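You operate a simulated robot arm through the tools that you are given. There is no shell and no other tool.

Carry out the task below with a simulated two-armed robot. There is one attempt and no reset: what you move stays moved.

## Task
Pump the green ball up into the green band and plug it.
Fine: the plug comes from its holder; the nozzle ends in its own, the handle down.

Only the result counts: the job must be done as asked and must still hold three seconds after the hand-in. Knocking over, shifting, dropping, spilling or breaking anything else fails it.

## Robot
Two 6-joint arms with two-finger parallel grippers on one trunk, on a base that moves. Base frame: it is fixed to the floor where the robot stands at the start and does not move with it; the origin is under the middle of the robot, x ahead of it, y to its left, z up. Lengths are in mm, angles in degrees, forces in N, time in s.
The left shoulder is at the start at [80, 216, 1520], the right one opposite. With the tool pointing down near the work surface each hand reaches from about 100 to 700 mm from the robot's upright axis, wherever it stands, measured 20 degrees to its own side. Places, roughly: ball plug [3000, -500, 750]; exercise ball [3500, -750, 250]; medicine ball [2750, -750, 750]; nozzle holder [3000, -600, 800]; pump nozzle [3000, -500, 750]. Payload 3.43 kg a hand.
The TCP of each hand is the grasp point between the finger pads, 30 mm short of the fingertips. In the tool frame z runs along the fingers and y along their closing line. Largest opening 94 mm; finger width 28, thickness 10; the body of the gripper, 50 by 96 mm, starts 55 mm behind the TCP.
Orientation is that of the tool frame in the base frame, as a unit quaternion [w, x, y, z]. With the fingers straight down and closing along the base's y, the tool's x points along the base's -x, its y along +y and its z along -z.

## Interface
- The arms move only by the tool drive_tool. It takes "left_plan", "right_plan" or both (then of equal length, played together; a hand with none holds still); each is a list of rows, each an object (a shift or turn left out is 0, a gripper value left out holds the last) with "fingers": the closure, from 0 (fully open) to 1 (shut); "travel": the shift along the base's x, y, z in units of 400 mm (1.0 is 400 mm), a list of three; "rot": the turn, a rotation vector about the base's x, y, z in units of 120 degrees (1.0 is 120 degrees), a list of three. In form: [{"fingers": fingers, "travel": [dx, dy, dz], "rot": [wx, wy, wz]}, ...]. A call has 1 to 20 rows; each row is the pose to reach, as a shift and turn from the pose commanded when the call began. A call with a number of a shift or a turn outside -1 to 1 is refused whole. A row lasts 0.2 s, in which the tool goes at most 50 mm and 8.6 degrees; a call with a longer step from one row to the next is refused whole, and so is a gripper value outside its range. A pose out of reach is approached as far as the arm can. The call stops where the force on the tool passes 90 N (or 10 N more than at its start, if that is more) or the arm is blocked; 0.2 s more then pass. Each finger travels about 72 mm/s and halts on what it meets, pressing with about 35 N; the grip force reading is that of the motor and also rises with nothing between the fingers. The clock runs only during rows and for 0.2 s after the last one: add rows that repeat a pose to give the fingers time. It gives the time, the measured TCP pose, the force on the tool (base axes), the opening and the grip force at its end, in the units of the frame above (readings bear some noise), with the torque about the TCP (base axes, N m) and any sound that the robot's microphone picked up.
- Cameras (640 x 400 px; columns grow to the right, rows downward): "scene" is now at [107.3, 4, 1676.1]; the picture's right is [0.04, -1.00, 0.00], its down [-0.76, -0.03, -0.64] and it looks along [0.64, 0.03, -0.77] (base axes); focal length 255 px, centre (320, 200). "left" rides on the left gripper at [76, -14, -102] in its tool frame; the picture's right is [0.18, 0.98, 0.00], its down [-0.75, 0.14, -0.64] and it looks along [-0.63, 0.12, 0.77] (tool axes); focal length 243 px, centre (320, 200). "right" rides on the right gripper at [76, 14, -102] in its tool frame; the picture's right is [-0.18, 0.98, 0.00], its down [-0.75, -0.14, -0.64] and it looks along [-0.63, -0.12, 0.77] (tool axes); focal length 243 px, centre (320, 200). There is no depth. A picture from a camera that has moved, and an enlarged one, comes with that camera's place and axes in the base frame and with its lens.
- grab_frame(camera): a new picture of that camera. The clock stands still meanwhile.
- raise_lower(by): slides the trunk up (or, below 0, down) by that many mm; the arms and the scene camera ride with it, the base frame stays. It gives what a move gives, with no picture.
- roll_base(legs): drives the robot by 1 to 6 legs, each [ahead, left, turn to the left] in mm, mm and degrees, along the robot's own axes; the way and the turn of a leg run together, so that a leg with both is an arc; at most 1500 mm and 180 degrees a leg. The arms and the cameras ride along, it lands a little off, and it stops where it bumps. It gives what a move gives.
- head_to(pan, tilt): turns the head with the scene camera to pan (to the left, within 86 degrees either way) and tilt (down, from -29 to 69), counted from straight ahead of the robot. It gives what a move gives.
- inspect(camera, box): a new picture of the part [left, top, right, bottom] of that camera's present view, enlarged. The clock stands still meanwhile.
- finish_job(): hands the job in; it is judged then, once.

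Nothing tells you exact positions but the pictures and the camera data. Unless the task says otherwise, let go and move clear before handing in.

The tools are called after "Call:" by a JSON object that holds its "api" and its "payload". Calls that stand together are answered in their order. drive_tool: Moves the arms, as the interface text tells. Its arguments: {"type":"object","properties":{"left_plan":{"type":"array"},"right_plan":{"type":"array"}},"required":[]} The other tools are called the same way: raise_lower (by) moves the trunk up or down; roll_base (legs) drives the base; head_to (pan, tilt) turns the head that bears the scene camera; grab_frame (camera) takes a picture; inspect (camera, box) takes an enlarged picture of a part of a camera's view; finish_job () hands the job in.

At the start:

```text
time_s: 0.0
left_tcp_pos: [568.8, 219.0, 1000.7]
left_orientation: [0.0, -0.001, 1.0, 0.0]
left_contact_force: [-0.3, -0.3, 0.2]
left_moment: [-0.02, -0.02, 0.01]
left_gripper_width: 94.0
left_grasp_force: 0.0
right_tcp_pos: [619.1, -200.2, 965.9]
right_orientation: [0.0, -0.001, 1.0, 0.0]
right_contact_force: [0.2, -0.4, 0.2]
right_moment: [-0.02, -0.03, -0.01]
right_gripper_width: 93.9
right_grasp_force: 0.1
trunk travel left (down, up): [-750.0, 90.0]
robot x, y, heading: [-0.6, 4.1, 0.3]
head pan, tilt (commanded): [2.4, 49.9]
```

scene: 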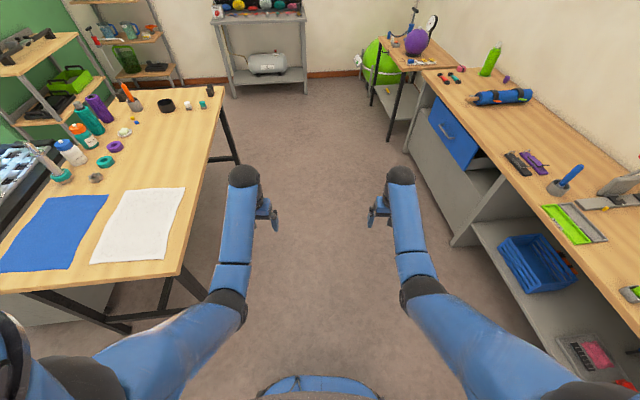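
right: 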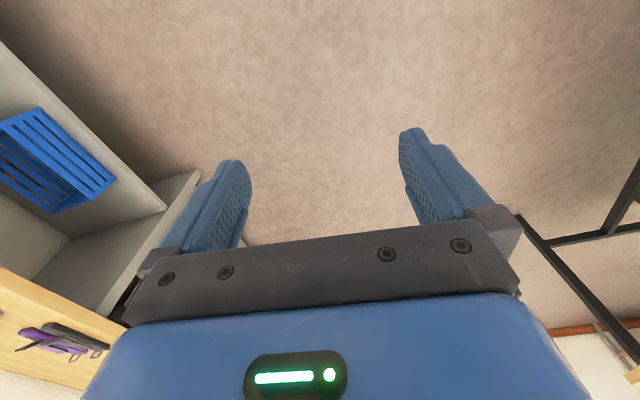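
left: 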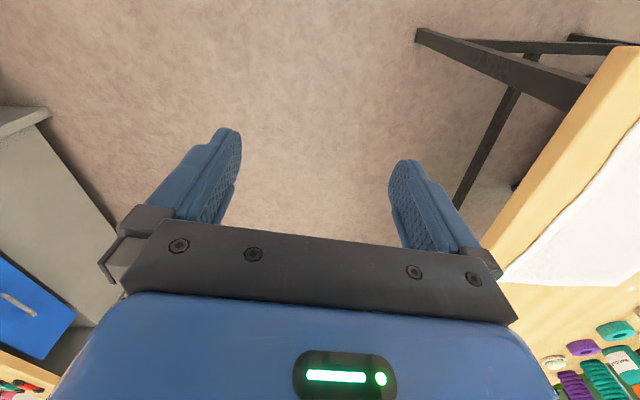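

I see a workshop: a green ball on the floor at the far right, near a small table with a pump and a purple medicine ball. I'll look closer at that area first.

Call:
{"api": "inspect", "payload": {"camera": "scene", "box": [340, 0, 480, 110]}}

Call:
{"api": "head_to", "payload": {"pan": -12, "tilt": 25}}

```text
3.64 times, centred on (410, 55) of scene
camera zoom: at [107.3, 4.0, 1676.1], right [0.04, -1.0, 0.0], down [-0.76, -0.03, -0.64], along [0.64, 0.03, -0.77], focal length 926 px, centre (-7, 727)
```

zoom: 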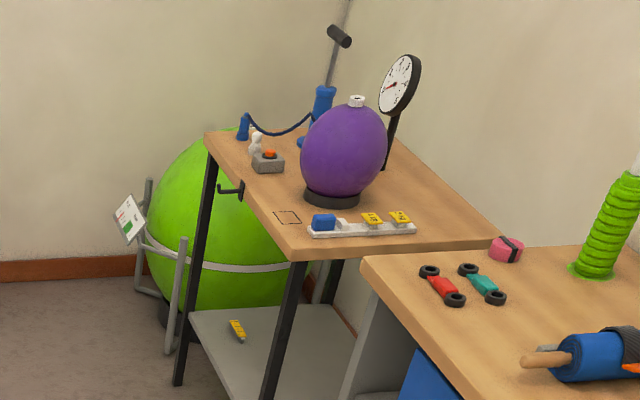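

```text
time_s: 0.9
left_tcp_pos: [568.5, 217.7, 1001.7]
left_orientation: [0.0, 0.001, 1.0, 0.0]
left_contact_force: [-0.7, 0.2, 0.3]
left_moment: [0.07, -0.02, 0.01]
left_gripper_width: 94.4
left_grasp_force: 0.0
right_tcp_pos: [618.3, -200.1, 965.9]
right_orientation: [0.001, -0.001, 1.0, 0.0]
right_contact_force: [0.3, 0.6, 0.6]
right_moment: [0.02, -0.02, -0.01]
right_gripper_width: 93.9
right_grasp_force: 0.0
trunk travel left (down, up): [-750.0, 90.0]
robot x, y, heading: [-2.1, -1.0, -0.1]
head pan, tilt (commanded): [-12.0, 25.0]
```

The green ball sits on the floor behind the small table, with a gauge card and a frame; the pump with blue nozzle, gauge and plug holder are on the table. I'll look with the new head pose.

Call:
{"api": "grab_frame", "payload": {"camera": "scene"}}

Call:
{"api": "inspect", "payload": {"camera": "scene", "box": [280, 120, 440, 220]}}

```text
taken
camera scene: at [120.6, -18.3, 1713.5], right [-0.21, -0.98, 0.0], down [-0.41, 0.09, -0.91], along [0.89, -0.19, -0.42], focal length 255 px, centre (320, 200)
```

scene: 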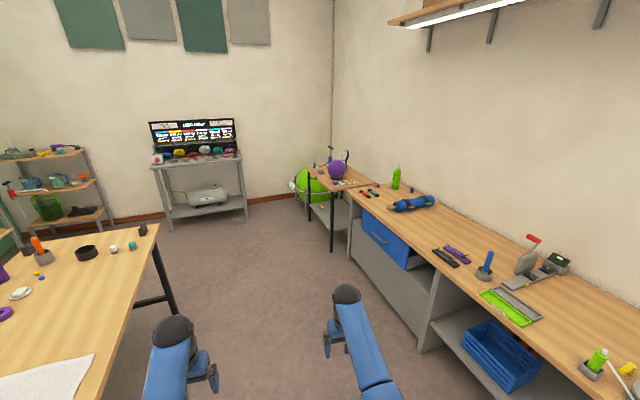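

```text
4.00 times, centred on (360, 170) of scene
camera zoom: at [120.6, -18.3, 1713.5], right [-0.21, -0.98, 0.0], down [-0.41, 0.09, -0.91], along [0.89, -0.19, -0.42], focal length 1019 px, centre (160, 320)
```

zoom: 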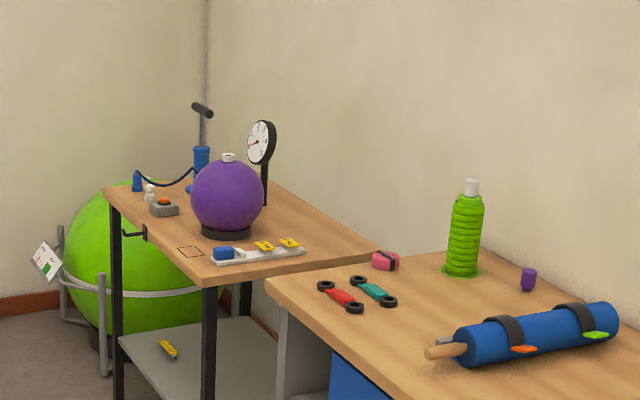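

The small table's left edge runs from about (2420,-640) to (3230,-500), with the ball beyond its far end near (3500,-750). The aisle is clear, so I drive ahead for a closer look.

Call:
{"api": "roll_base", "payload": {"legs": [[1500, 0, 0], [400, 100, 0]]}}

Call:
{"api": "head_to", "payload": {"pan": -32, "tilt": 38}}

Call:
{"api": "grab_frame", "payload": {"camera": "scene"}}

```text
time_s: 10.5
left_tcp_pos: [2491.1, 193.1, 1002.2]
left_orientation: [0.001, 0.039, 0.999, -0.001]
left_contact_force: [-0.1, 0.2, 0.4]
left_moment: [-0.03, 0.0, -0.05]
left_gripper_width: 94.1
left_grasp_force: 0.0
right_tcp_pos: [2508.8, -229.4, 965.6]
right_orientation: [0.001, 0.04, 0.999, 0.0]
right_contact_force: [-0.4, -0.2, 0.2]
right_moment: [-0.01, 0.0, 0.01]
right_gripper_width: 94.0
right_grasp_force: 0.0
trunk travel left (down, up): [-750.0, 90.0]
robot x, y, heading: [1908.9, 21.0, -4.3]
head pan, tilt (commanded): [-12.0, 25.0]
```

```text
time_s: 11.3
left_tcp_pos: [2494.0, 192.6, 1000.3]
left_orientation: [0.0, 0.04, 0.999, 0.0]
left_contact_force: [1.0, 0.9, -0.9]
left_moment: [0.0, 0.02, -0.02]
left_gripper_width: 94.3
left_grasp_force: 0.1
right_tcp_pos: [2511.2, -227.8, 965.9]
right_orientation: [-0.001, 0.041, 0.999, 0.0]
right_contact_force: [-0.4, 0.0, 0.2]
right_moment: [-0.02, 0.0, -0.03]
right_gripper_width: 94.0
right_grasp_force: 0.1
trunk travel left (down, up): [-750.0, 90.0]
robot x, y, heading: [1910.1, 19.6, -4.4]
head pan, tilt (commanded): [-32.0, 38.0]
```

```text
taken
camera scene: at [2010.1, -32.0, 1693.2], right [-0.6, -0.8, 0.0], down [-0.49, 0.37, -0.79], along [0.63, -0.47, -0.62], focal length 255 px, centre (320, 200)
```

scene: 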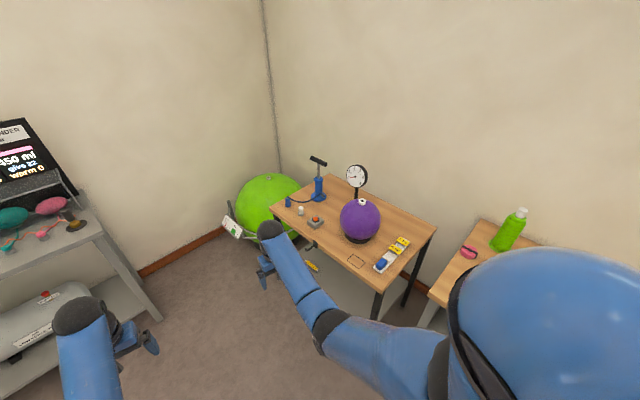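

Call:
{"api": "inspect", "payload": {"camera": "scene", "box": [210, 145, 330, 220]}}

Call:
{"api": "inspect", "payload": {"camera": "scene", "box": [280, 145, 440, 275]}}

Call:
{"api": "inspect", "payload": {"camera": "scene", "box": [210, 205, 270, 245]}}

```text
5.33 times, centred on (270, 182) of scene
camera zoom: at [2010.1, -32.0, 1693.2], right [-0.6, -0.8, 0.0], down [-0.49, 0.37, -0.79], along [0.63, -0.47, -0.62], focal length 1358 px, centre (587, 293)
```

zoom: 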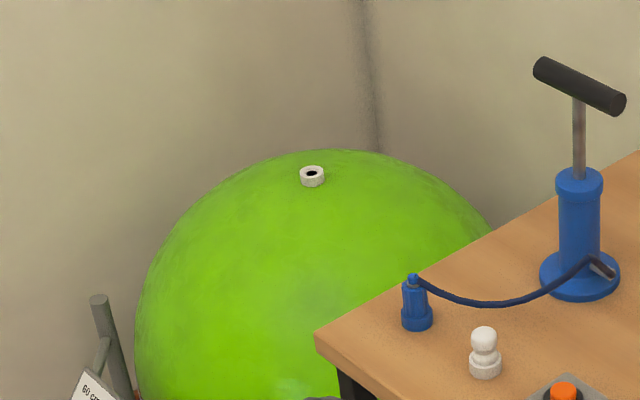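

```text
3.08 times, centred on (360, 210) of scene
camera zoom: at [2010.1, -32.0, 1693.2], right [-0.6, -0.8, 0.0], down [-0.49, 0.37, -0.79], along [0.63, -0.47, -0.62], focal length 784 px, centre (197, 169)
```

zoom: 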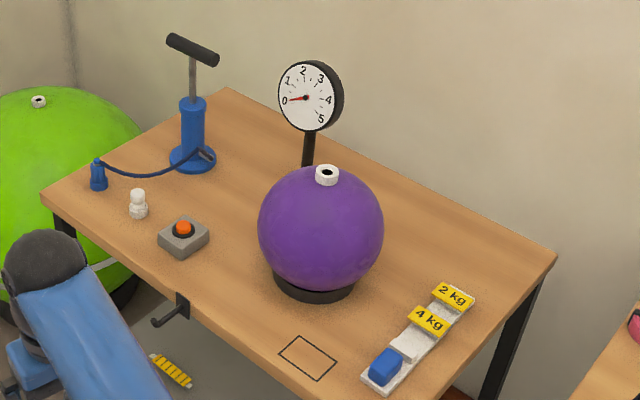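

```text
10.00 times, centred on (240, 225) of scene
camera zoom: at [2010.1, -32.0, 1693.2], right [-0.6, -0.8, 0.0], down [-0.49, 0.37, -0.79], along [0.63, -0.47, -0.62], focal length 2546 px, centre (1120, -50)
```

zoom: 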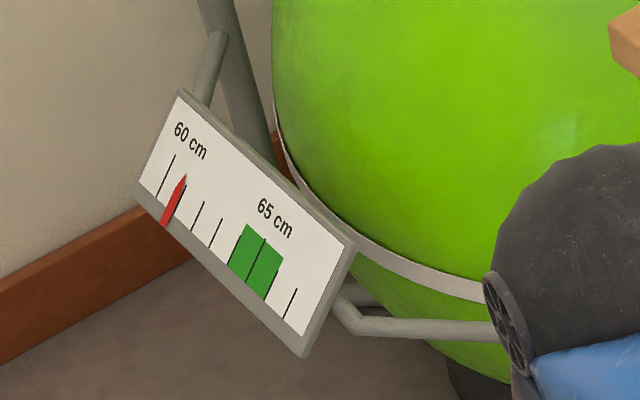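

The gauge card on the ball's frame reads about 61 cm, with the green band around 65 cm. The valve faces up at roughly (3510,-680,650), the nozzle stands near (3050,-575), the white plug beside it and the pump near (3005,-765). I raise and tuck the hands, turn toward the table and approach sideways.

Call:
{"api": "drive_tool", "payload": {"left_plan": [{"travel": [-0.06, 0, 0.1]}, {"travel": [-0.12, 0, 0.2]}, {"travel": [-0.18, 0, 0.3]}, {"travel": [-0.24, 0, 0.4]}, {"travel": [-0.3, 0, 0.5]}, {"travel": [-0.36, 0, 0.6]}], "right_plan": [{"travel": [-0.06, 0, 0.1]}, {"travel": [-0.12, 0, 0.2]}, {"travel": [-0.18, 0, 0.3]}, {"travel": [-0.24, 0, 0.4]}, {"travel": [-0.3, 0, 0.5]}, {"travel": [-0.36, 0, 0.6]}]}}

Call:
{"api": "roll_base", "payload": {"legs": [[0, 0, -70], [0, 900, 0]]}}

Call:
{"api": "head_to", "payload": {"pan": 5, "tilt": 45}}

Call:
{"api": "grab_frame", "payload": {"camera": "scene"}}

```text
time_s: 12.7
left_tcp_pos: [2493.5, 192.8, 999.9]
left_orientation: [0.0, 0.04, 0.999, 0.001]
left_contact_force: [0.6, 0.8, 0.2]
left_moment: [0.02, 0.03, 0.0]
left_gripper_width: 94.2
left_grasp_force: 0.1
left hand out of reach, approached as far as the arm can: row 1, 2, 3, 4, 5, 6
right_tcp_pos: [2485.2, -233.9, 1018.4]
right_orientation: [-0.001, 0.041, 0.999, 0.001]
right_contact_force: [0.7, 0.5, 0.0]
right_moment: [0.01, 0.0, 0.01]
right_gripper_width: 93.8
right_grasp_force: 0.1
right hand out of reach, approached as far as the arm can: row 2, 3, 4, 5, 6
trunk travel left (down, up): [-750.0, 90.0]
robot x, y, heading: [1911.0, 19.7, -4.6]
head pan, tilt (commanded): [-32.0, 38.0]
```

```text
time_s: 20.7
left_tcp_pos: [3152.0, -257.3, 1000.9]
left_orientation: [0.0, 0.62, 0.785, 0.002]
left_contact_force: [0.5, 0.6, 0.5]
left_moment: [0.01, 0.03, -0.02]
left_gripper_width: 93.7
left_grasp_force: 0.0
right_tcp_pos: [2743.5, -382.3, 1017.3]
right_orientation: [0.0, 0.62, 0.785, 0.0]
right_contact_force: [0.5, -0.1, 0.2]
right_moment: [-0.04, -0.03, 0.01]
right_gripper_width: 93.8
right_grasp_force: 0.0
trunk travel left (down, up): [-750.0, 90.0]
robot x, y, heading: [2810.5, 239.3, -76.7]
head pan, tilt (commanded): [-32.0, 38.0]
```

```text
time_s: 21.7
left_tcp_pos: [3153.2, -258.7, 1001.6]
left_orientation: [0.0, 0.62, 0.784, 0.0]
left_contact_force: [0.5, 0.1, -0.3]
left_moment: [-0.01, 0.01, 0.03]
left_gripper_width: 94.0
left_grasp_force: 0.1
right_tcp_pos: [2746.0, -382.7, 1017.8]
right_orientation: [0.0, 0.62, 0.784, 0.0]
right_contact_force: [0.1, 0.6, 0.7]
right_moment: [-0.02, -0.01, -0.02]
right_gripper_width: 93.9
right_grasp_force: 0.0
trunk travel left (down, up): [-750.0, 90.0]
robot x, y, heading: [2808.4, 242.7, -76.6]
head pan, tilt (commanded): [5.0, 45.0]
```

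```text
taken
camera scene: at [2841.7, 137.7, 1683.0], right [-0.95, -0.32, 0.0], down [-0.22, 0.67, -0.71], along [0.22, -0.67, -0.71], focal length 255 px, centre (320, 200)
```

scene: 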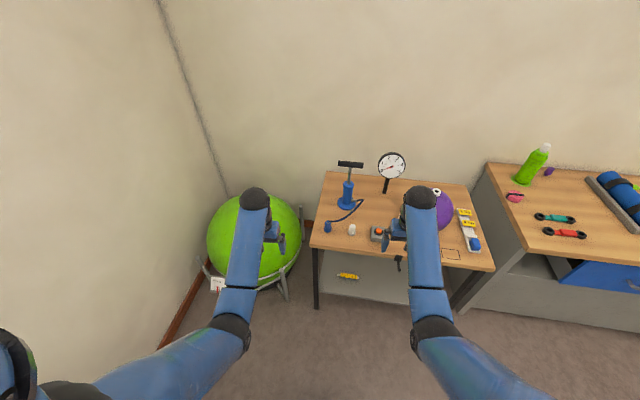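

The arms can't go higher with the tools pointing down, so I raise the trunk, which lifts the hands above the pump handle (z≈1000), and then close in so the left hand is near the ball valve and the right hand near the pump.

Call:
{"api": "raise_lower", "payload": {"by": 90}}

Call:
{"api": "roll_base", "payload": {"legs": [[300, 246, 0]]}}

Call:
{"api": "grab_frame", "payload": {"camera": "scene"}}

Call:
{"api": "grab_frame", "payload": {"camera": "right"}}

Call:
{"api": "grab_frame", "payload": {"camera": "left"}}

```text
time_s: 22.9
left_tcp_pos: [3152.9, -257.4, 1090.7]
left_orientation: [0.0, 0.62, 0.785, 0.0]
left_contact_force: [0.2, 0.5, -0.7]
left_moment: [-0.02, 0.0, 0.01]
left_gripper_width: 94.3
left_grasp_force: 0.1
right_tcp_pos: [2745.3, -381.6, 1107.7]
right_orientation: [-0.001, 0.62, 0.785, 0.0]
right_contact_force: [0.3, -0.1, 0.3]
right_moment: [-0.03, 0.01, 0.0]
right_gripper_width: 93.9
right_grasp_force: 0.2
trunk travel left (down, up): [-840.0, 0.0]
robot x, y, heading: [2808.9, 243.6, -76.5]
head pan, tilt (commanded): [5.0, 45.0]
```

```text
time_s: 25.4
left_tcp_pos: [3460.6, -493.0, 1092.0]
left_orientation: [0.001, 0.62, 0.785, 0.001]
left_contact_force: [0.1, 0.3, 0.3]
left_moment: [-0.02, -0.01, 0.02]
left_gripper_width: 93.9
left_grasp_force: 0.0
right_tcp_pos: [3052.8, -616.4, 1108.2]
right_orientation: [0.001, 0.62, 0.785, 0.001]
right_contact_force: [-0.2, 0.2, 0.1]
right_moment: [0.0, 0.02, 0.03]
right_gripper_width: 94.0
right_grasp_force: 0.0
trunk travel left (down, up): [-840.0, 0.0]
robot x, y, heading: [3118.0, 10.0, -76.3]
head pan, tilt (commanded): [5.0, 45.0]
```

```text
taken
camera scene: at [3147.2, -95.6, 1773.3], right [-0.95, -0.32, 0.0], down [-0.22, 0.67, -0.71], along [0.23, -0.67, -0.71], focal length 255 px, centre (320, 200)
```

scene: 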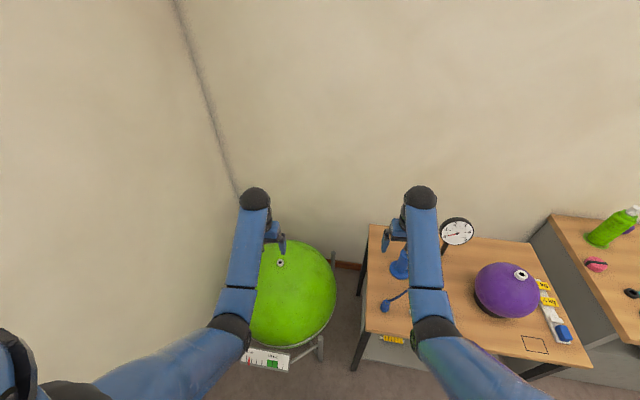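

```text
taken
camera right: at [3048.7, -537.3, 1210.7], right [1.0, 0.05, 0.0], down [0.04, -0.76, 0.64], along [0.03, -0.64, -0.77], focal length 243 px, centre (320, 200)
```

right: 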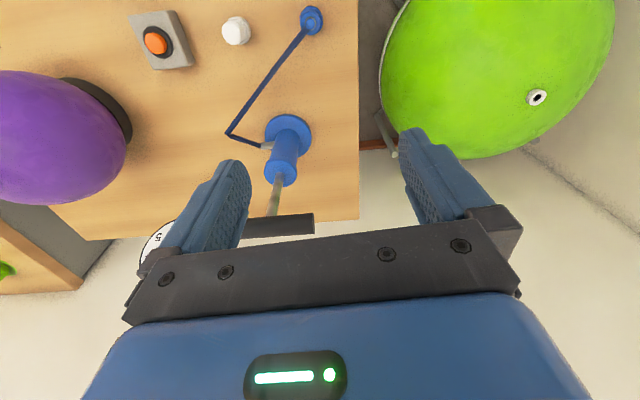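

```text
taken
camera left: at [3429.0, -420.3, 1194.7], right [0.91, 0.41, 0.0], down [0.31, -0.7, 0.64], along [0.26, -0.59, -0.77], focal length 243 px, centre (320, 200)
```

left: 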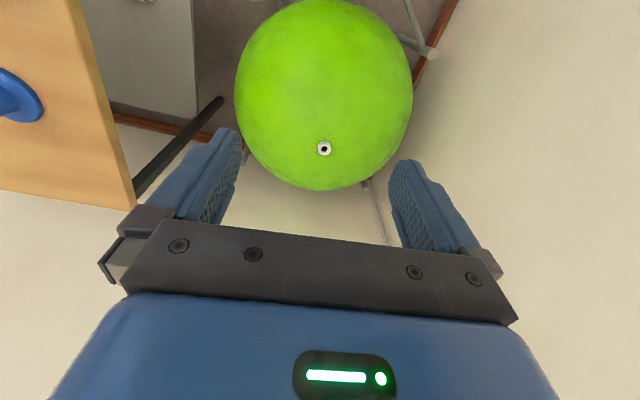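

From the two wrist cameras I place the valve near (3560,-687,627), the nozzle near (3038,-564), the plug near (2926,-582), and the pump handle bar near (2998,-755,1000) lying along x. I'll zoom in on the details before moving.

Call:
{"api": "inspect", "payload": {"camera": "right", "box": [190, 0, 350, 100]}}

Call:
{"api": "inspect", "payload": {"camera": "scene", "box": [235, 235, 345, 375]}}

Call:
{"api": "inspect", "payload": {"camera": "left", "box": [290, 125, 360, 170]}}

```text
4.00 times, centred on (270, 50) of right
camera zoom: at [3048.7, -537.3, 1210.7], right [1.0, 0.05, 0.0], down [0.04, -0.76, 0.64], along [0.03, -0.64, -0.77], focal length 970 px, centre (520, 800)
```

zoom: 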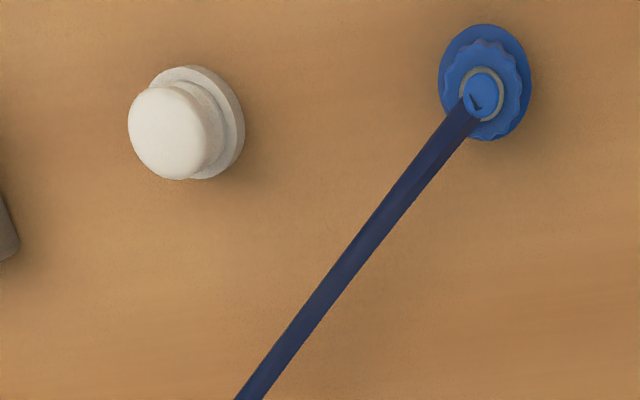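

```text
2.86 times, centred on (290, 305) of scene
camera zoom: at [3147.2, -95.6, 1773.3], right [-0.95, -0.32, 0.0], down [-0.22, 0.67, -0.71], along [0.23, -0.67, -0.71], focal length 728 px, centre (406, -100)
```

zoom: 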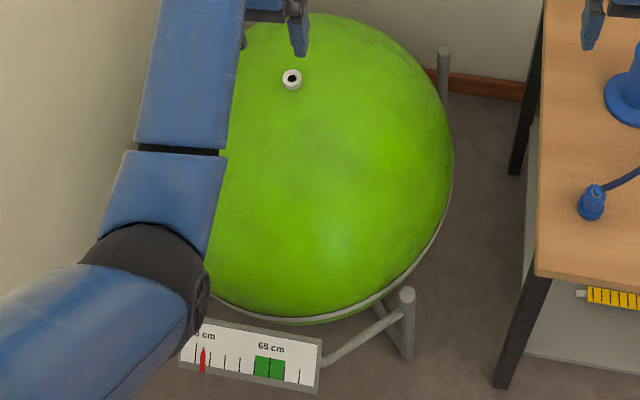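

```text
8.89 times, centred on (325, 148) of left
camera zoom: at [3429.0, -420.3, 1194.7], right [0.91, 0.41, 0.0], down [0.31, -0.7, 0.64], along [0.26, -0.59, -0.77], focal length 2157 px, centre (276, 667)
```

zoom: 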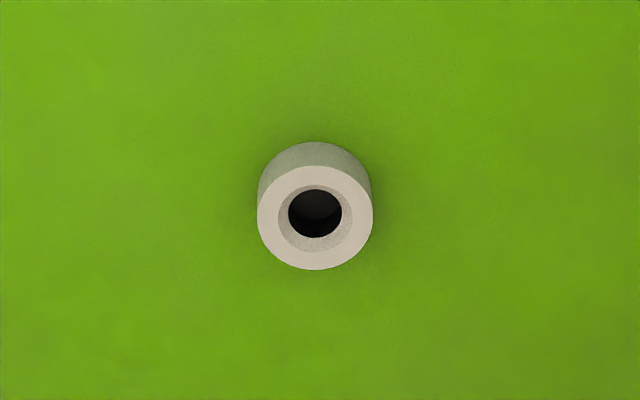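

Ball valve: outer ≈33 mm with a ≈16 mm hole; nozzle body ≈26 mm in a ≈32 mm cup; the gauge still reads about 61 cm, so nothing leaks visibly. I check the base footprint by looking down before moving closer.

Call:
{"api": "head_to", "payload": {"pan": 0, "tilt": 69}}

Call:
{"api": "grab_frame", "payload": {"camera": "scene"}}

```text
time_s: 26.3
left_tcp_pos: [3463.1, -494.2, 1091.1]
left_orientation: [-0.001, 0.62, 0.785, 0.0]
left_contact_force: [-0.4, -0.2, 0.4]
left_moment: [-0.02, -0.02, -0.02]
left_gripper_width: 94.3
left_grasp_force: 0.0
right_tcp_pos: [3055.3, -617.9, 1107.0]
right_orientation: [0.0, 0.62, 0.785, 0.0]
right_contact_force: [0.1, 0.3, 0.2]
right_moment: [0.0, 0.0, -0.01]
right_gripper_width: 94.3
right_grasp_force: 0.0
trunk travel left (down, up): [-840.0, 0.0]
robot x, y, heading: [3117.5, 7.1, -76.3]
head pan, tilt (commanded): [0.0, 68.8]
```

```text
taken
camera scene: at [3138.5, -76.1, 1744.1], right [-0.97, -0.23, 0.0], down [-0.22, 0.91, -0.36], along [0.08, -0.35, -0.93], focal length 255 px, centre (320, 200)
```

scene: 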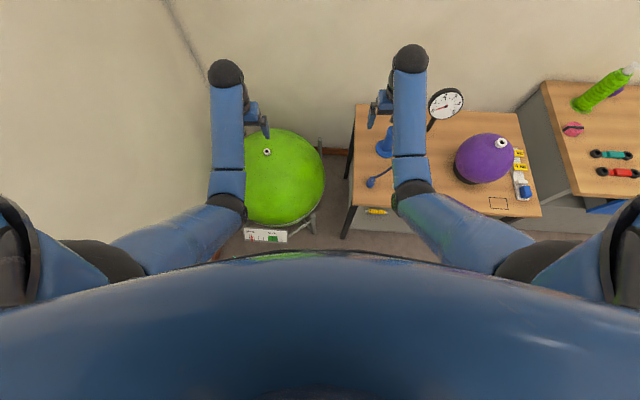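

The base front stays well short of the table, so I move closer to about (3170,-130).

Call:
{"api": "roll_base", "payload": {"legs": [[145, 18, -1.5]]}}

Call:
{"api": "head_to", "payload": {"pan": 0, "tilt": 55}}

Call:
{"api": "grab_frame", "payload": {"camera": "scene"}}

```text
time_s: 27.6
left_tcp_pos: [3496.8, -635.4, 1092.9]
left_orientation: [0.001, 0.63, 0.777, -0.001]
left_contact_force: [-0.2, -0.5, 0.5]
left_moment: [-0.04, -0.02, -0.01]
left_gripper_width: 94.0
left_grasp_force: 0.1
right_tcp_pos: [3084.9, -748.4, 1109.6]
right_orientation: [0.001, 0.629, 0.777, -0.001]
right_contact_force: [-0.7, 0.8, 0.3]
right_moment: [-0.05, 0.01, -0.03]
right_gripper_width: 93.8
right_grasp_force: 0.1
trunk travel left (down, up): [-840.0, 0.0]
robot x, y, heading: [3165.4, -130.9, -78.2]
head pan, tilt (commanded): [0.0, 68.8]
```

```text
time_s: 28.4
left_tcp_pos: [3498.8, -637.4, 1090.6]
left_orientation: [0.0, 0.63, 0.777, 0.001]
left_contact_force: [-0.3, -0.4, -0.7]
left_moment: [-0.03, -0.01, 0.0]
left_gripper_width: 93.9
left_grasp_force: 0.0
right_tcp_pos: [3086.7, -751.4, 1107.4]
right_orientation: [0.001, 0.63, 0.777, 0.0]
right_contact_force: [0.1, 0.0, 0.0]
right_moment: [0.0, 0.0, -0.01]
right_gripper_width: 94.0
right_grasp_force: 0.0
trunk travel left (down, up): [-840.0, 0.0]
robot x, y, heading: [3164.3, -131.1, -78.0]
head pan, tilt (commanded): [0.0, 55.0]
```

```text
taken
camera scene: at [3187.5, -226.7, 1759.6], right [-0.98, -0.21, 0.0], down [-0.17, 0.8, -0.57], along [0.12, -0.56, -0.82], focal length 255 px, centre (320, 200)
```

scene: 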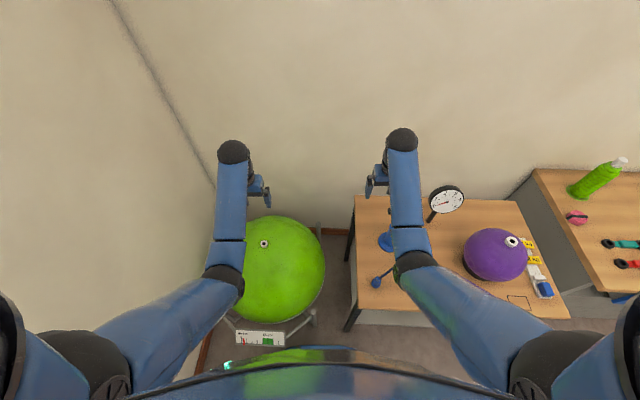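

I move the right arm up and away to the right so that the left hand can pick up the nozzle.

Call:
{"api": "drive_tool", "payload": {"right_plan": [{"travel": [0, -0.1125, 0]}, {"travel": [0, -0.225, 0.025]}, {"travel": [-0.0964, -0.2136, 0.073]}, {"travel": [-0.1928, -0.2022, 0.121]}, {"travel": [-0.2892, -0.1908, 0.169]}, {"travel": [-0.3856, -0.1794, 0.217]}, {"travel": [-0.482, -0.168, 0.265]}, {"travel": [-0.5784, -0.1566, 0.313]}, {"travel": [-0.6748, -0.1452, 0.361]}, {"travel": [-0.7712, -0.1338, 0.409]}, {"travel": [-0.8675, -0.1224, 0.457]}]}}

Call:
{"api": "grab_frame", "payload": {"camera": "scene"}}

```text
time_s: 30.8
left_tcp_pos: [3495.9, -638.1, 1091.9]
left_orientation: [0.002, 0.63, 0.777, 0.0]
left_contact_force: [-0.1, -0.3, 0.3]
left_moment: [-0.02, 0.01, 0.02]
left_gripper_width: 93.9
left_grasp_force: 0.0
right_tcp_pos: [2721.2, -841.9, 1266.9]
right_orientation: [0.0, 0.63, 0.777, 0.001]
right_contact_force: [0.6, -0.9, -0.6]
right_moment: [0.02, -0.01, 0.0]
right_gripper_width: 93.8
right_grasp_force: 0.0
right hand out of reach, approached as far as the arm can: row 5, 6, 7, 8, 9, 10, 11
trunk travel left (down, up): [-840.0, 0.0]
robot x, y, heading: [3167.3, -132.7, -78.1]
head pan, tilt (commanded): [0.0, 55.0]
```

```text
taken
camera scene: at [3185.6, -227.0, 1759.6], right [-0.98, -0.21, 0.0], down [-0.17, 0.8, -0.57], along [0.12, -0.56, -0.82], focal length 255 px, centre (320, 200)
```

scene: 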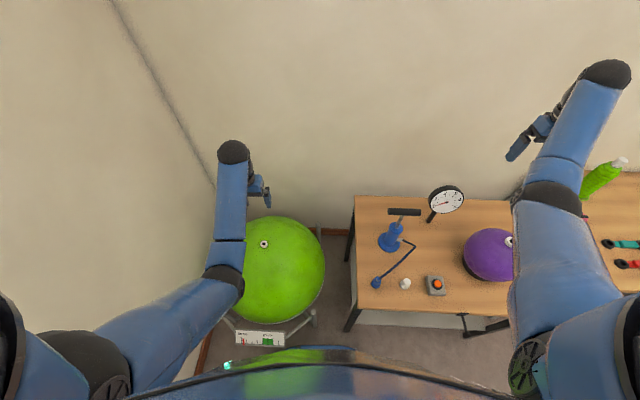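

The right arm is out of the way and the pump set is in clear view. I zoom in and lower the trunk so that the left hand can reach the nozzle and the valve.

Call:
{"api": "inspect", "payload": {"camera": "scene", "box": [355, 190, 475, 300]}}

Call:
{"api": "raise_lower", "payload": {"by": -170}}

```text
3.64 times, centred on (415, 245) of scene
camera zoom: at [3185.6, -227.0, 1759.6], right [-0.98, -0.21, 0.0], down [-0.17, 0.8, -0.57], along [0.12, -0.56, -0.82], focal length 926 px, centre (-26, 36)
```

zoom: 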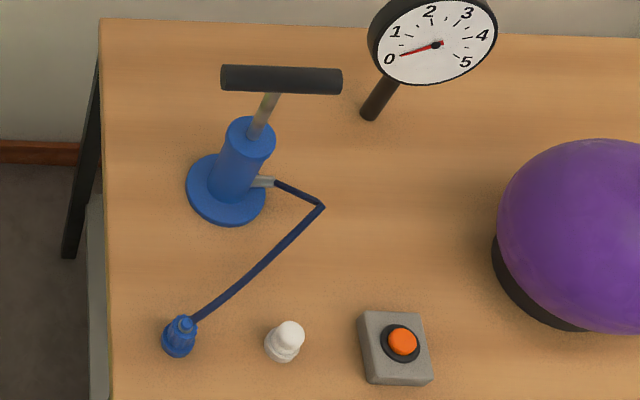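

```text
time_s: 32.7
left_tcp_pos: [3498.0, -638.8, 921.4]
left_orientation: [0.0, 0.63, 0.777, 0.0]
left_contact_force: [-0.2, 0.7, 0.5]
left_moment: [0.0, 0.01, -0.01]
left_gripper_width: 93.9
left_grasp_force: 0.1
right_tcp_pos: [2723.5, -841.7, 1097.8]
right_orientation: [0.0, 0.63, 0.776, 0.0]
right_contact_force: [0.0, 0.1, -0.3]
right_moment: [-0.01, 0.01, 0.07]
right_gripper_width: 94.2
right_grasp_force: 0.2
trunk travel left (down, up): [-670.0, 170.0]
robot x, y, heading: [3169.2, -129.1, -78.3]
head pan, tilt (commanded): [0.0, 55.0]
```

The handle bar is at about (2991,-761,996), and the nozzle at about (3035,-567). I bring the left hand above the nozzle, rotated so the hose leaves between the fingers.

Call:
{"api": "drive_tool", "payload": {"left_plan": [{"travel": [-0.09625, 0.0152, -0.08], "rot": [0, 0, -0.05]}, {"travel": [-0.1925, 0.0304, -0.1525], "rot": [0, 0, -0.1]}, {"travel": [-0.28875, 0.0456, -0.1525], "rot": [0, 0, -0.15]}, {"travel": [-0.385, 0.0608, -0.1525], "rot": [0, 0, -0.2]}, {"travel": [-0.48125, 0.076, -0.1525], "rot": [0, 0, -0.25]}, {"travel": [-0.5775, 0.0912, -0.1525], "rot": [0, 0, -0.3]}, {"travel": [-0.67375, 0.1064, -0.1525], "rot": [0, 0, -0.35]}, {"travel": [-0.77, 0.1216, -0.1525], "rot": [0, 0, -0.4]}, {"travel": [-0.86625, 0.1368, -0.1525], "rot": [0, 0, -0.45]}, {"travel": [-0.9625, 0.152, -0.1525], "rot": [0, 0, -0.5]}, {"travel": [-0.98, 0.16, -0.1525], "rot": [0, 0, -0.55]}, {"travel": [-1.0, 0.18, -0.1525], "rot": [0, 0, -0.6]}]}}

Call:
{"api": "grab_frame", "payload": {"camera": "left"}}

Call:
{"api": "grab_frame", "payload": {"camera": "scene"}}

```text
refused: row 1 steps farther than a row can; nothing moved
```

```text
taken
camera left: at [3468.2, -566.3, 1023.4], right [0.92, 0.38, 0.0], down [0.29, -0.71, 0.64], along [0.25, -0.59, -0.77], focal length 243 px, centre (320, 200)
```

left: 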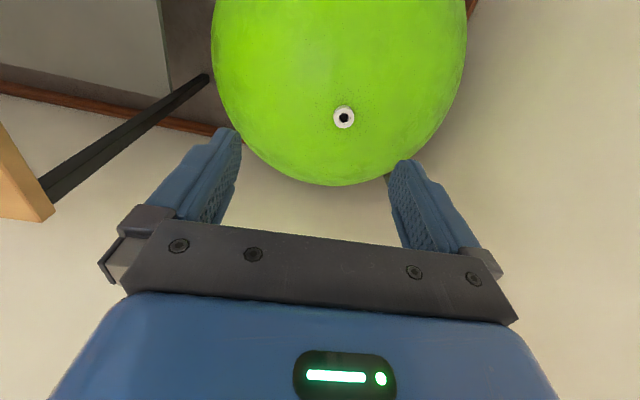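

```text
taken
camera scene: at [3187.6, -227.9, 1589.6], right [-0.98, -0.21, 0.0], down [-0.17, 0.8, -0.57], along [0.12, -0.56, -0.82], focal length 255 px, centre (320, 200)
```

scene: 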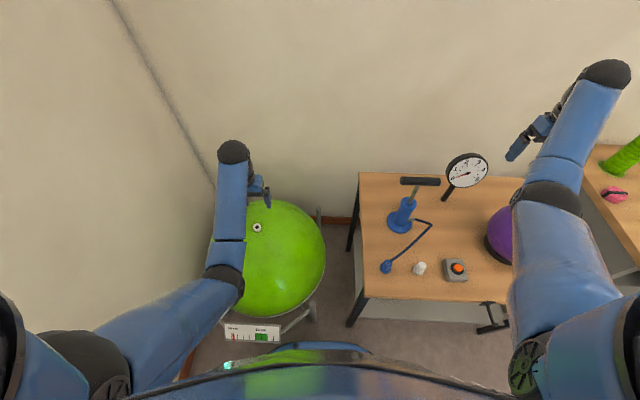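

The first step was slightly too long; I resend it with smaller steps.

Call:
{"api": "drive_tool", "payload": {"left_plan": [{"travel": [-0.09, 0.015, -0.06], "rot": [0, 0, -0.05]}, {"travel": [-0.18, 0.03, -0.12], "rot": [0, 0, -0.1]}, {"travel": [-0.275, 0.045, -0.1525], "rot": [0, 0, -0.15]}, {"travel": [-0.37, 0.06, -0.1525], "rot": [0, 0, -0.2]}, {"travel": [-0.465, 0.076, -0.1525], "rot": [0, 0, -0.25]}, {"travel": [-0.56, 0.0912, -0.1525], "rot": [0, 0, -0.3]}, {"travel": [-0.655, 0.1064, -0.1525], "rot": [0, 0, -0.35]}, {"travel": [-0.75, 0.1216, -0.1525], "rot": [0, 0, -0.4]}, {"travel": [-0.845, 0.1368, -0.1525], "rot": [0, 0, -0.45]}, {"travel": [-0.94, 0.152, -0.1525], "rot": [0, 0, -0.5]}, {"travel": [-0.98, 0.16, -0.1525], "rot": [0, 0, -0.55]}, {"travel": [-1.0, 0.18, -0.1525], "rot": [0, 0, -0.6]}]}}

Call:
{"api": "grab_frame", "payload": {"camera": "left"}}

Call:
{"api": "grab_frame", "payload": {"camera": "scene"}}

```text
time_s: 35.3
left_tcp_pos: [3098.0, -566.5, 858.8]
left_orientation: [0.0, 0.966, 0.257, 0.0]
left_contact_force: [-0.5, -0.1, 0.1]
left_moment: [0.02, 0.02, 0.01]
left_gripper_width: 94.1
left_grasp_force: 0.0
right_tcp_pos: [2722.3, -841.0, 1096.9]
right_orientation: [0.0, 0.63, 0.776, 0.0]
right_contact_force: [-0.8, 0.5, -0.3]
right_moment: [0.01, 0.0, 0.0]
right_gripper_width: 93.8
right_grasp_force: 0.1
trunk travel left (down, up): [-670.0, 170.0]
robot x, y, heading: [3167.1, -128.7, -78.4]
head pan, tilt (commanded): [0.0, 55.0]
```

```text
taken
camera left: at [3156.7, -515.9, 961.6], right [0.65, -0.76, 0.0], down [-0.58, -0.5, 0.64], along [-0.49, -0.42, -0.77], focal length 243 px, centre (320, 200)
```

left: 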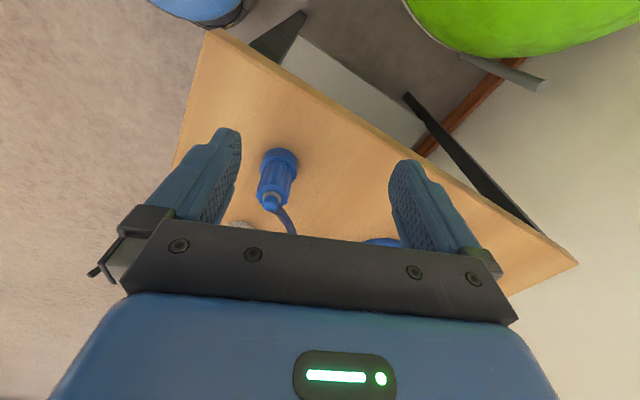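

```text
taken
camera scene: at [3187.7, -227.7, 1589.6], right [-0.98, -0.21, 0.0], down [-0.17, 0.8, -0.57], along [0.12, -0.56, -0.82], focal length 255 px, centre (320, 200)
```

scene: 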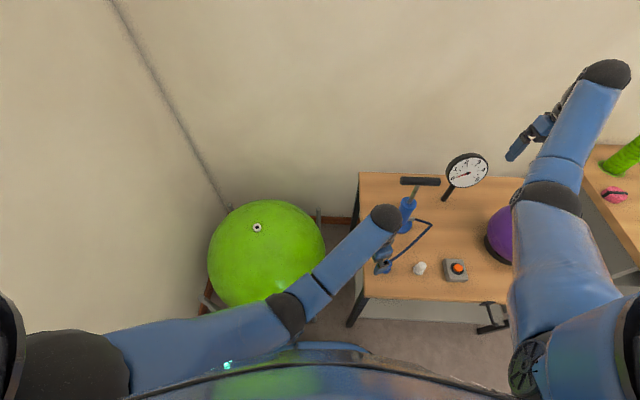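

The left camera now shows the nozzle in its cup from the side. I zoom in to fix its position and heights.

Call:
{"api": "inspect", "payload": {"camera": "left", "box": [230, 130, 330, 240]}}

```text
3.64 times, centred on (280, 185) of left
camera zoom: at [3156.7, -515.9, 961.6], right [0.65, -0.76, 0.0], down [-0.58, -0.5, 0.64], along [-0.49, -0.42, -0.77], focal length 882 px, centre (466, 254)
```

zoom: 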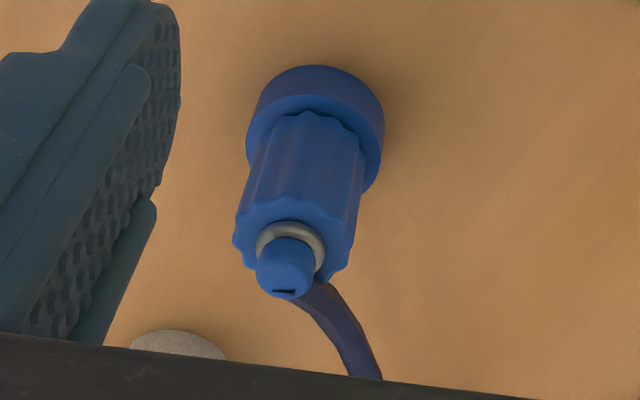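

The nozzle axis is at (3036,-567), the cup top at z≈774 and the body top at z≈807. I'll place the open fingers around the body with the TCP at z≈811, so the tips stay above the cup.

Call:
{"api": "drive_tool", "payload": {"left_plan": [{"travel": [-0.0775, 0, 0]}, {"travel": [-0.155, -0.001, 0]}, {"travel": [-0.155, -0.001, -0.06]}, {"travel": [-0.155, -0.001, -0.12]}, {"travel": [-0.155, -0.001, -0.12]}]}}

Call:
{"api": "grab_frame", "payload": {"camera": "left"}}

Call:
{"api": "inspect", "payload": {"camera": "scene", "box": [340, 180, 480, 300]}}

```text
time_s: 36.5
left_tcp_pos: [3039.1, -568.4, 813.9]
left_orientation: [0.0, 0.966, 0.258, 0.001]
left_contact_force: [0.4, -0.2, -0.2]
left_moment: [-0.07, 0.03, -0.03]
left_gripper_width: 94.2
left_grasp_force: 0.1
right_tcp_pos: [2723.4, -841.2, 1095.4]
right_orientation: [-0.001, 0.63, 0.777, 0.0]
right_contact_force: [0.9, -0.5, 0.2]
right_moment: [-0.02, 0.01, 0.0]
right_gripper_width: 94.0
right_grasp_force: 0.1
trunk travel left (down, up): [-670.0, 170.0]
robot x, y, heading: [3166.0, -128.7, -78.2]
head pan, tilt (commanded): [0.0, 55.0]
```

```text
taken
camera left: at [3097.0, -517.4, 915.3], right [0.65, -0.76, 0.0], down [-0.58, -0.5, 0.64], along [-0.49, -0.42, -0.77], focal length 243 px, centre (320, 200)
```

left: 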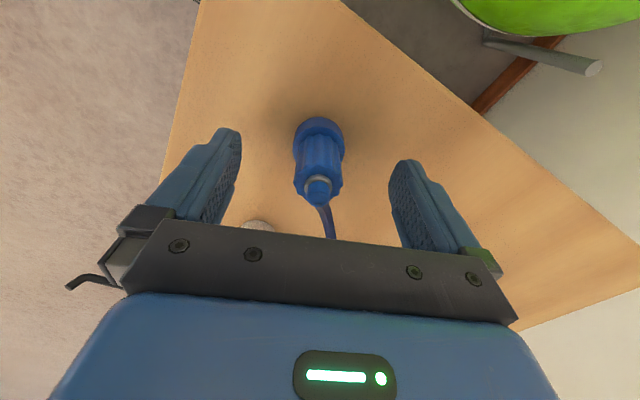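

```text
3.33 times, centred on (410, 240) of scene
camera zoom: at [3186.9, -228.0, 1589.5], right [-0.98, -0.21, 0.0], down [-0.17, 0.8, -0.57], along [0.12, -0.56, -0.82], focal length 849 px, centre (20, 67)
```

zoom: 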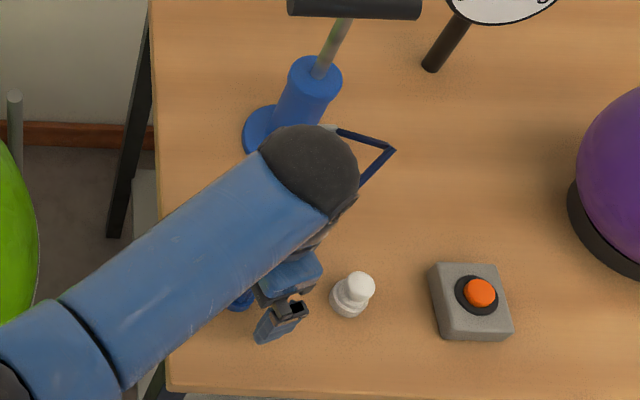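

The nozzle is centred between the fingers. I lower 3 mm more, and close.

Call:
{"api": "drive_tool", "payload": {"left_plan": [{"travel": [-0.004, 0.002, -0.0075]}, {"travel": [-0.004, 0.002, -0.0075], "fingers": 1.0}, {"travel": [-0.004, 0.002, -0.0075], "fingers": 1.0}, {"travel": [-0.004, 0.002, -0.0075], "fingers": 1.0}, {"travel": [-0.004, 0.002, -0.0075], "fingers": 1.0}, {"travel": [-0.004, 0.002, -0.0075], "fingers": 1.0}]}}

Call:
{"api": "grab_frame", "payload": {"camera": "left"}}

```text
time_s: 37.9
left_tcp_pos: [3035.4, -568.1, 809.4]
left_orientation: [0.001, 0.966, 0.259, 0.0]
left_contact_force: [2.0, -4.4, 0.1]
left_moment: [-0.17, -0.07, 0.09]
left_gripper_width: 25.3
left_grasp_force: 35.4
right_tcp_pos: [2724.3, -843.1, 1096.6]
right_orientation: [0.0, 0.63, 0.777, 0.0]
right_contact_force: [-0.6, 0.5, 0.1]
right_moment: [0.0, 0.01, 0.0]
right_gripper_width: 93.8
right_grasp_force: 0.1
trunk travel left (down, up): [-670.0, 170.0]
robot x, y, heading: [3168.5, -128.1, -78.0]
head pan, tilt (commanded): [0.0, 55.0]
```

```text
taken
camera left: at [3095.7, -516.9, 911.8], right [0.65, -0.76, 0.0], down [-0.58, -0.5, 0.64], along [-0.49, -0.42, -0.77], focal length 243 px, centre (320, 200)
```

left: 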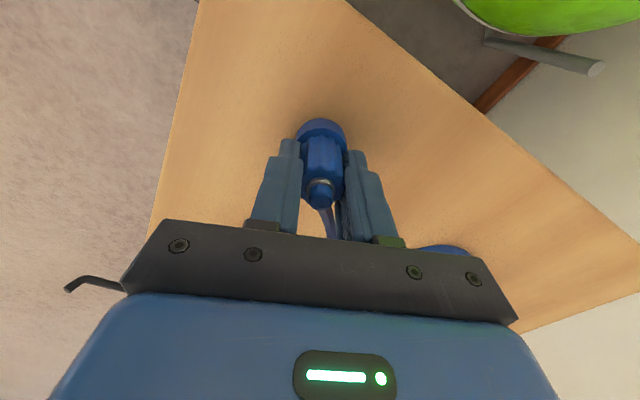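

I have the nozzle: width 25 mm, 35 N. I lift it straight up from its cup.

Call:
{"api": "drive_tool", "payload": {"left_plan": [{"travel": [0, 0, 0.05]}, {"travel": [0, 0, 0.1]}, {"travel": [0, 0, 0.16]}, {"travel": [0, 0, 0.16]}]}}

Call:
{"api": "grab_frame", "payload": {"camera": "left"}}

Call:
{"api": "inspect", "payload": {"camera": "scene", "box": [340, 180, 480, 300]}}

```text
time_s: 38.9
left_tcp_pos: [3036.9, -567.2, 874.1]
left_orientation: [0.0, 0.966, 0.258, -0.001]
left_contact_force: [0.8, 0.0, -0.1]
left_moment: [0.01, 0.01, 0.02]
left_gripper_width: 0.0
left_grasp_force: 32.9
right_tcp_pos: [2722.8, -841.9, 1097.6]
right_orientation: [0.001, 0.629, 0.777, 0.0]
right_contact_force: [0.1, -0.3, -0.6]
right_moment: [0.01, 0.02, -0.01]
right_gripper_width: 93.8
right_grasp_force: 0.1
trunk travel left (down, up): [-670.0, 170.0]
robot x, y, heading: [3166.8, -128.3, -78.3]
head pan, tilt (commanded): [0.0, 55.0]
```

```text
taken
camera left: at [3094.9, -515.6, 975.5], right [0.65, -0.76, 0.0], down [-0.58, -0.5, 0.64], along [-0.49, -0.42, -0.77], focal length 243 px, centre (320, 200)
```

left: 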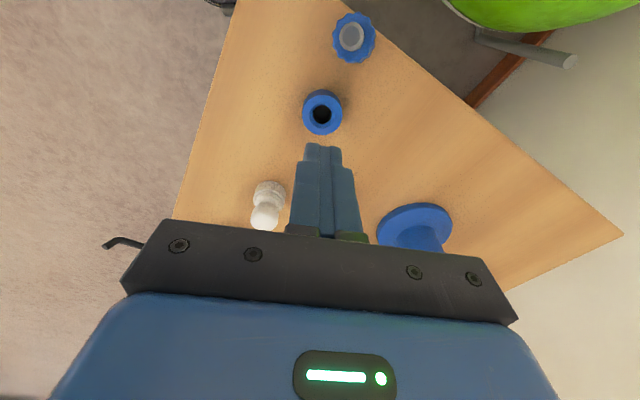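

```text
3.33 times, centred on (410, 240) of scene
camera zoom: at [3187.4, -227.9, 1589.5], right [-0.98, -0.21, 0.0], down [-0.17, 0.8, -0.57], along [0.12, -0.56, -0.82], focal length 849 px, centre (20, 67)
```

zoom: 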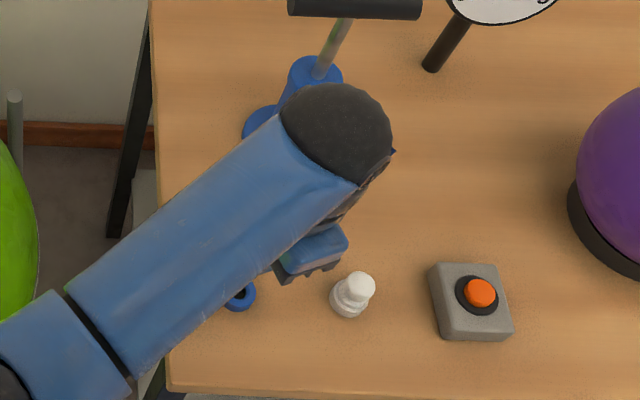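

The nozzle slipped out of the fingers while lifting and seems to be on the table to the right of its cup. I let a moment pass with the hand still and look again.

Call:
{"api": "drive_tool", "payload": {"left_plan": [{"travel": [0, 0, 0]}, {"travel": [0, 0, 0]}]}}

Call:
{"api": "grab_frame", "payload": {"camera": "left"}}

Call:
{"api": "grab_frame", "payload": {"camera": "scene"}}

```text
time_s: 39.5
left_tcp_pos: [3035.6, -565.7, 871.8]
left_orientation: [0.0, 0.966, 0.258, 0.0]
left_contact_force: [0.0, -0.1, -0.1]
left_moment: [-0.01, -0.01, 0.0]
left_gripper_width: 0.0
left_grasp_force: 32.9
right_tcp_pos: [2723.1, -842.2, 1097.1]
right_orientation: [0.0, 0.63, 0.777, -0.001]
right_contact_force: [0.3, 0.3, 0.0]
right_moment: [0.02, 0.03, 0.0]
right_gripper_width: 94.0
right_grasp_force: 0.0
trunk travel left (down, up): [-670.0, 170.0]
robot x, y, heading: [3167.3, -131.0, -78.2]
head pan, tilt (commanded): [0.0, 55.0]
```

```text
taken
camera left: at [3095.0, -515.7, 975.3], right [0.65, -0.76, 0.0], down [-0.58, -0.5, 0.64], along [-0.49, -0.42, -0.77], focal length 243 px, centre (320, 200)
```

left: 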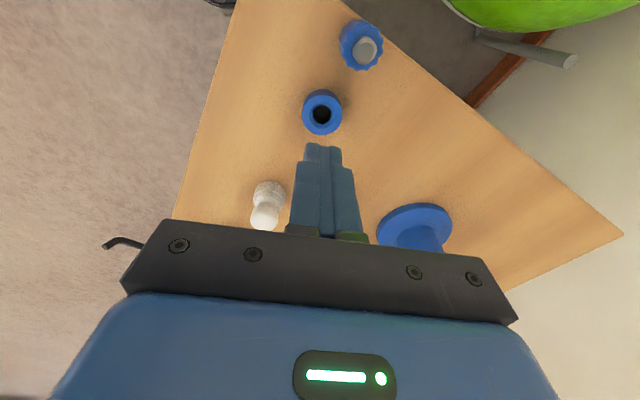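

```text
taken
camera scene: at [3187.4, -228.0, 1589.5], right [-0.98, -0.21, 0.0], down [-0.17, 0.8, -0.57], along [0.12, -0.56, -0.82], focal length 255 px, centre (320, 200)
```

scene: 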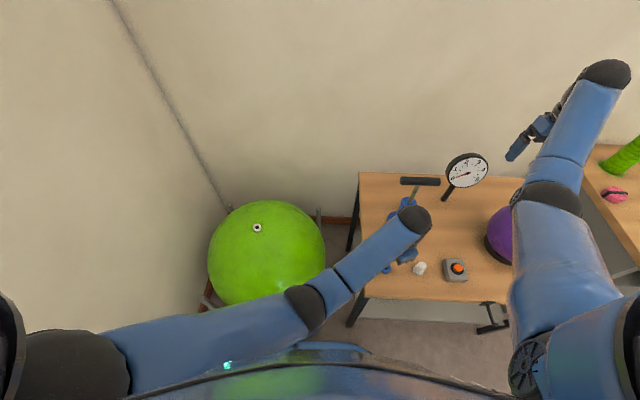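

Call:
{"api": "inspect", "payload": {"camera": "left", "box": [290, 0, 410, 150]}}

Call:
{"api": "inspect", "payload": {"camera": "scene", "box": [350, 230, 430, 300]}}

```text
2.67 times, centred on (350, 75) of left
camera zoom: at [3095.0, -515.7, 975.3], right [0.65, -0.76, 0.0], down [-0.58, -0.5, 0.64], along [-0.49, -0.42, -0.77], focal length 647 px, centre (240, 533)
```

zoom: 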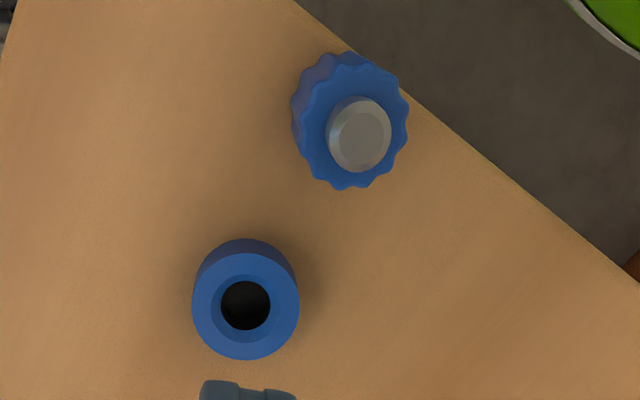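

```text
5.71 times, centred on (390, 265) of scene
camera zoom: at [3187.4, -228.0, 1589.5], right [-0.98, -0.21, 0.0], down [-0.17, 0.8, -0.57], along [0.12, -0.56, -0.82], focal length 1455 px, centre (-80, -171)
```

zoom: 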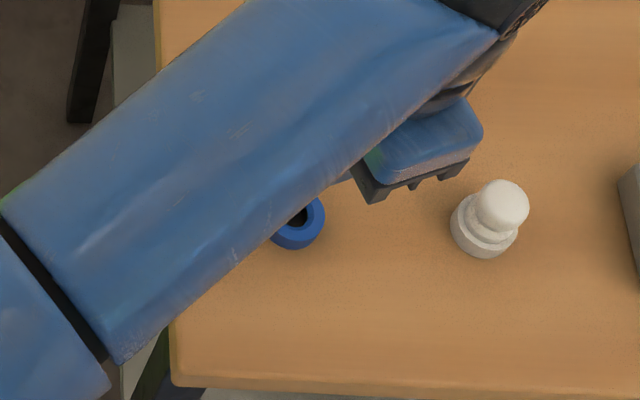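

The nozzle is standing tip-up right at the far end edge of the table, around (3094,-552). I open the hand and move above it for a better look.

Call:
{"api": "drive_tool", "payload": {"left_plan": [{"travel": [0.04, 0.02, 0.08], "fingers": 0.0}, {"travel": [0.1, 0.04, 0.16], "fingers": 0.0}]}}

Call:
{"api": "grab_frame", "payload": {"camera": "left"}}

Call:
{"api": "grab_frame", "payload": {"camera": "scene"}}

```text
time_s: 40.1
left_tcp_pos: [3073.3, -552.0, 933.2]
left_orientation: [0.0, 0.966, 0.258, -0.002]
left_contact_force: [0.1, -0.5, -0.2]
left_moment: [-0.01, 0.0, -0.03]
left_gripper_width: 82.1
left_grasp_force: 0.0
left hand out of reach, approached as far as the arm can: row 2
right_tcp_pos: [2723.9, -839.8, 1097.3]
right_orientation: [-0.001, 0.63, 0.777, -0.001]
right_contact_force: [0.7, 0.7, 0.6]
right_moment: [0.03, -0.01, 0.0]
right_gripper_width: 94.2
right_grasp_force: 0.0
trunk travel left (down, up): [-670.0, 170.0]
robot x, y, heading: [3169.0, -128.1, -78.5]
head pan, tilt (commanded): [0.0, 55.0]
```

```text
taken
camera left: at [3133.5, -500.7, 1035.2], right [0.65, -0.76, 0.0], down [-0.58, -0.5, 0.64], along [-0.49, -0.42, -0.76], focal length 243 px, centre (320, 200)
```

left: 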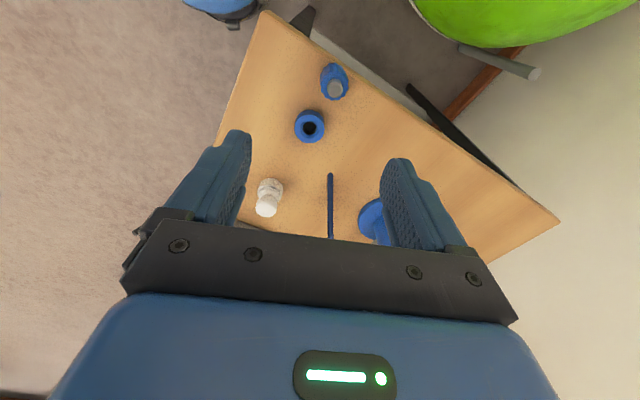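

```text
taken
camera scene: at [3188.8, -227.3, 1589.6], right [-0.98, -0.21, 0.0], down [-0.17, 0.8, -0.57], along [0.12, -0.56, -0.82], focal length 255 px, centre (320, 200)
```

scene: 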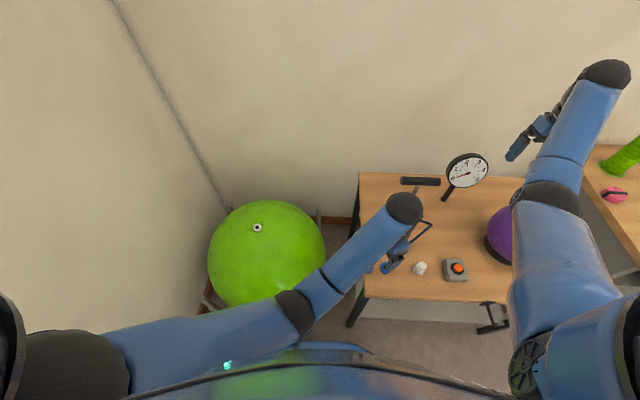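

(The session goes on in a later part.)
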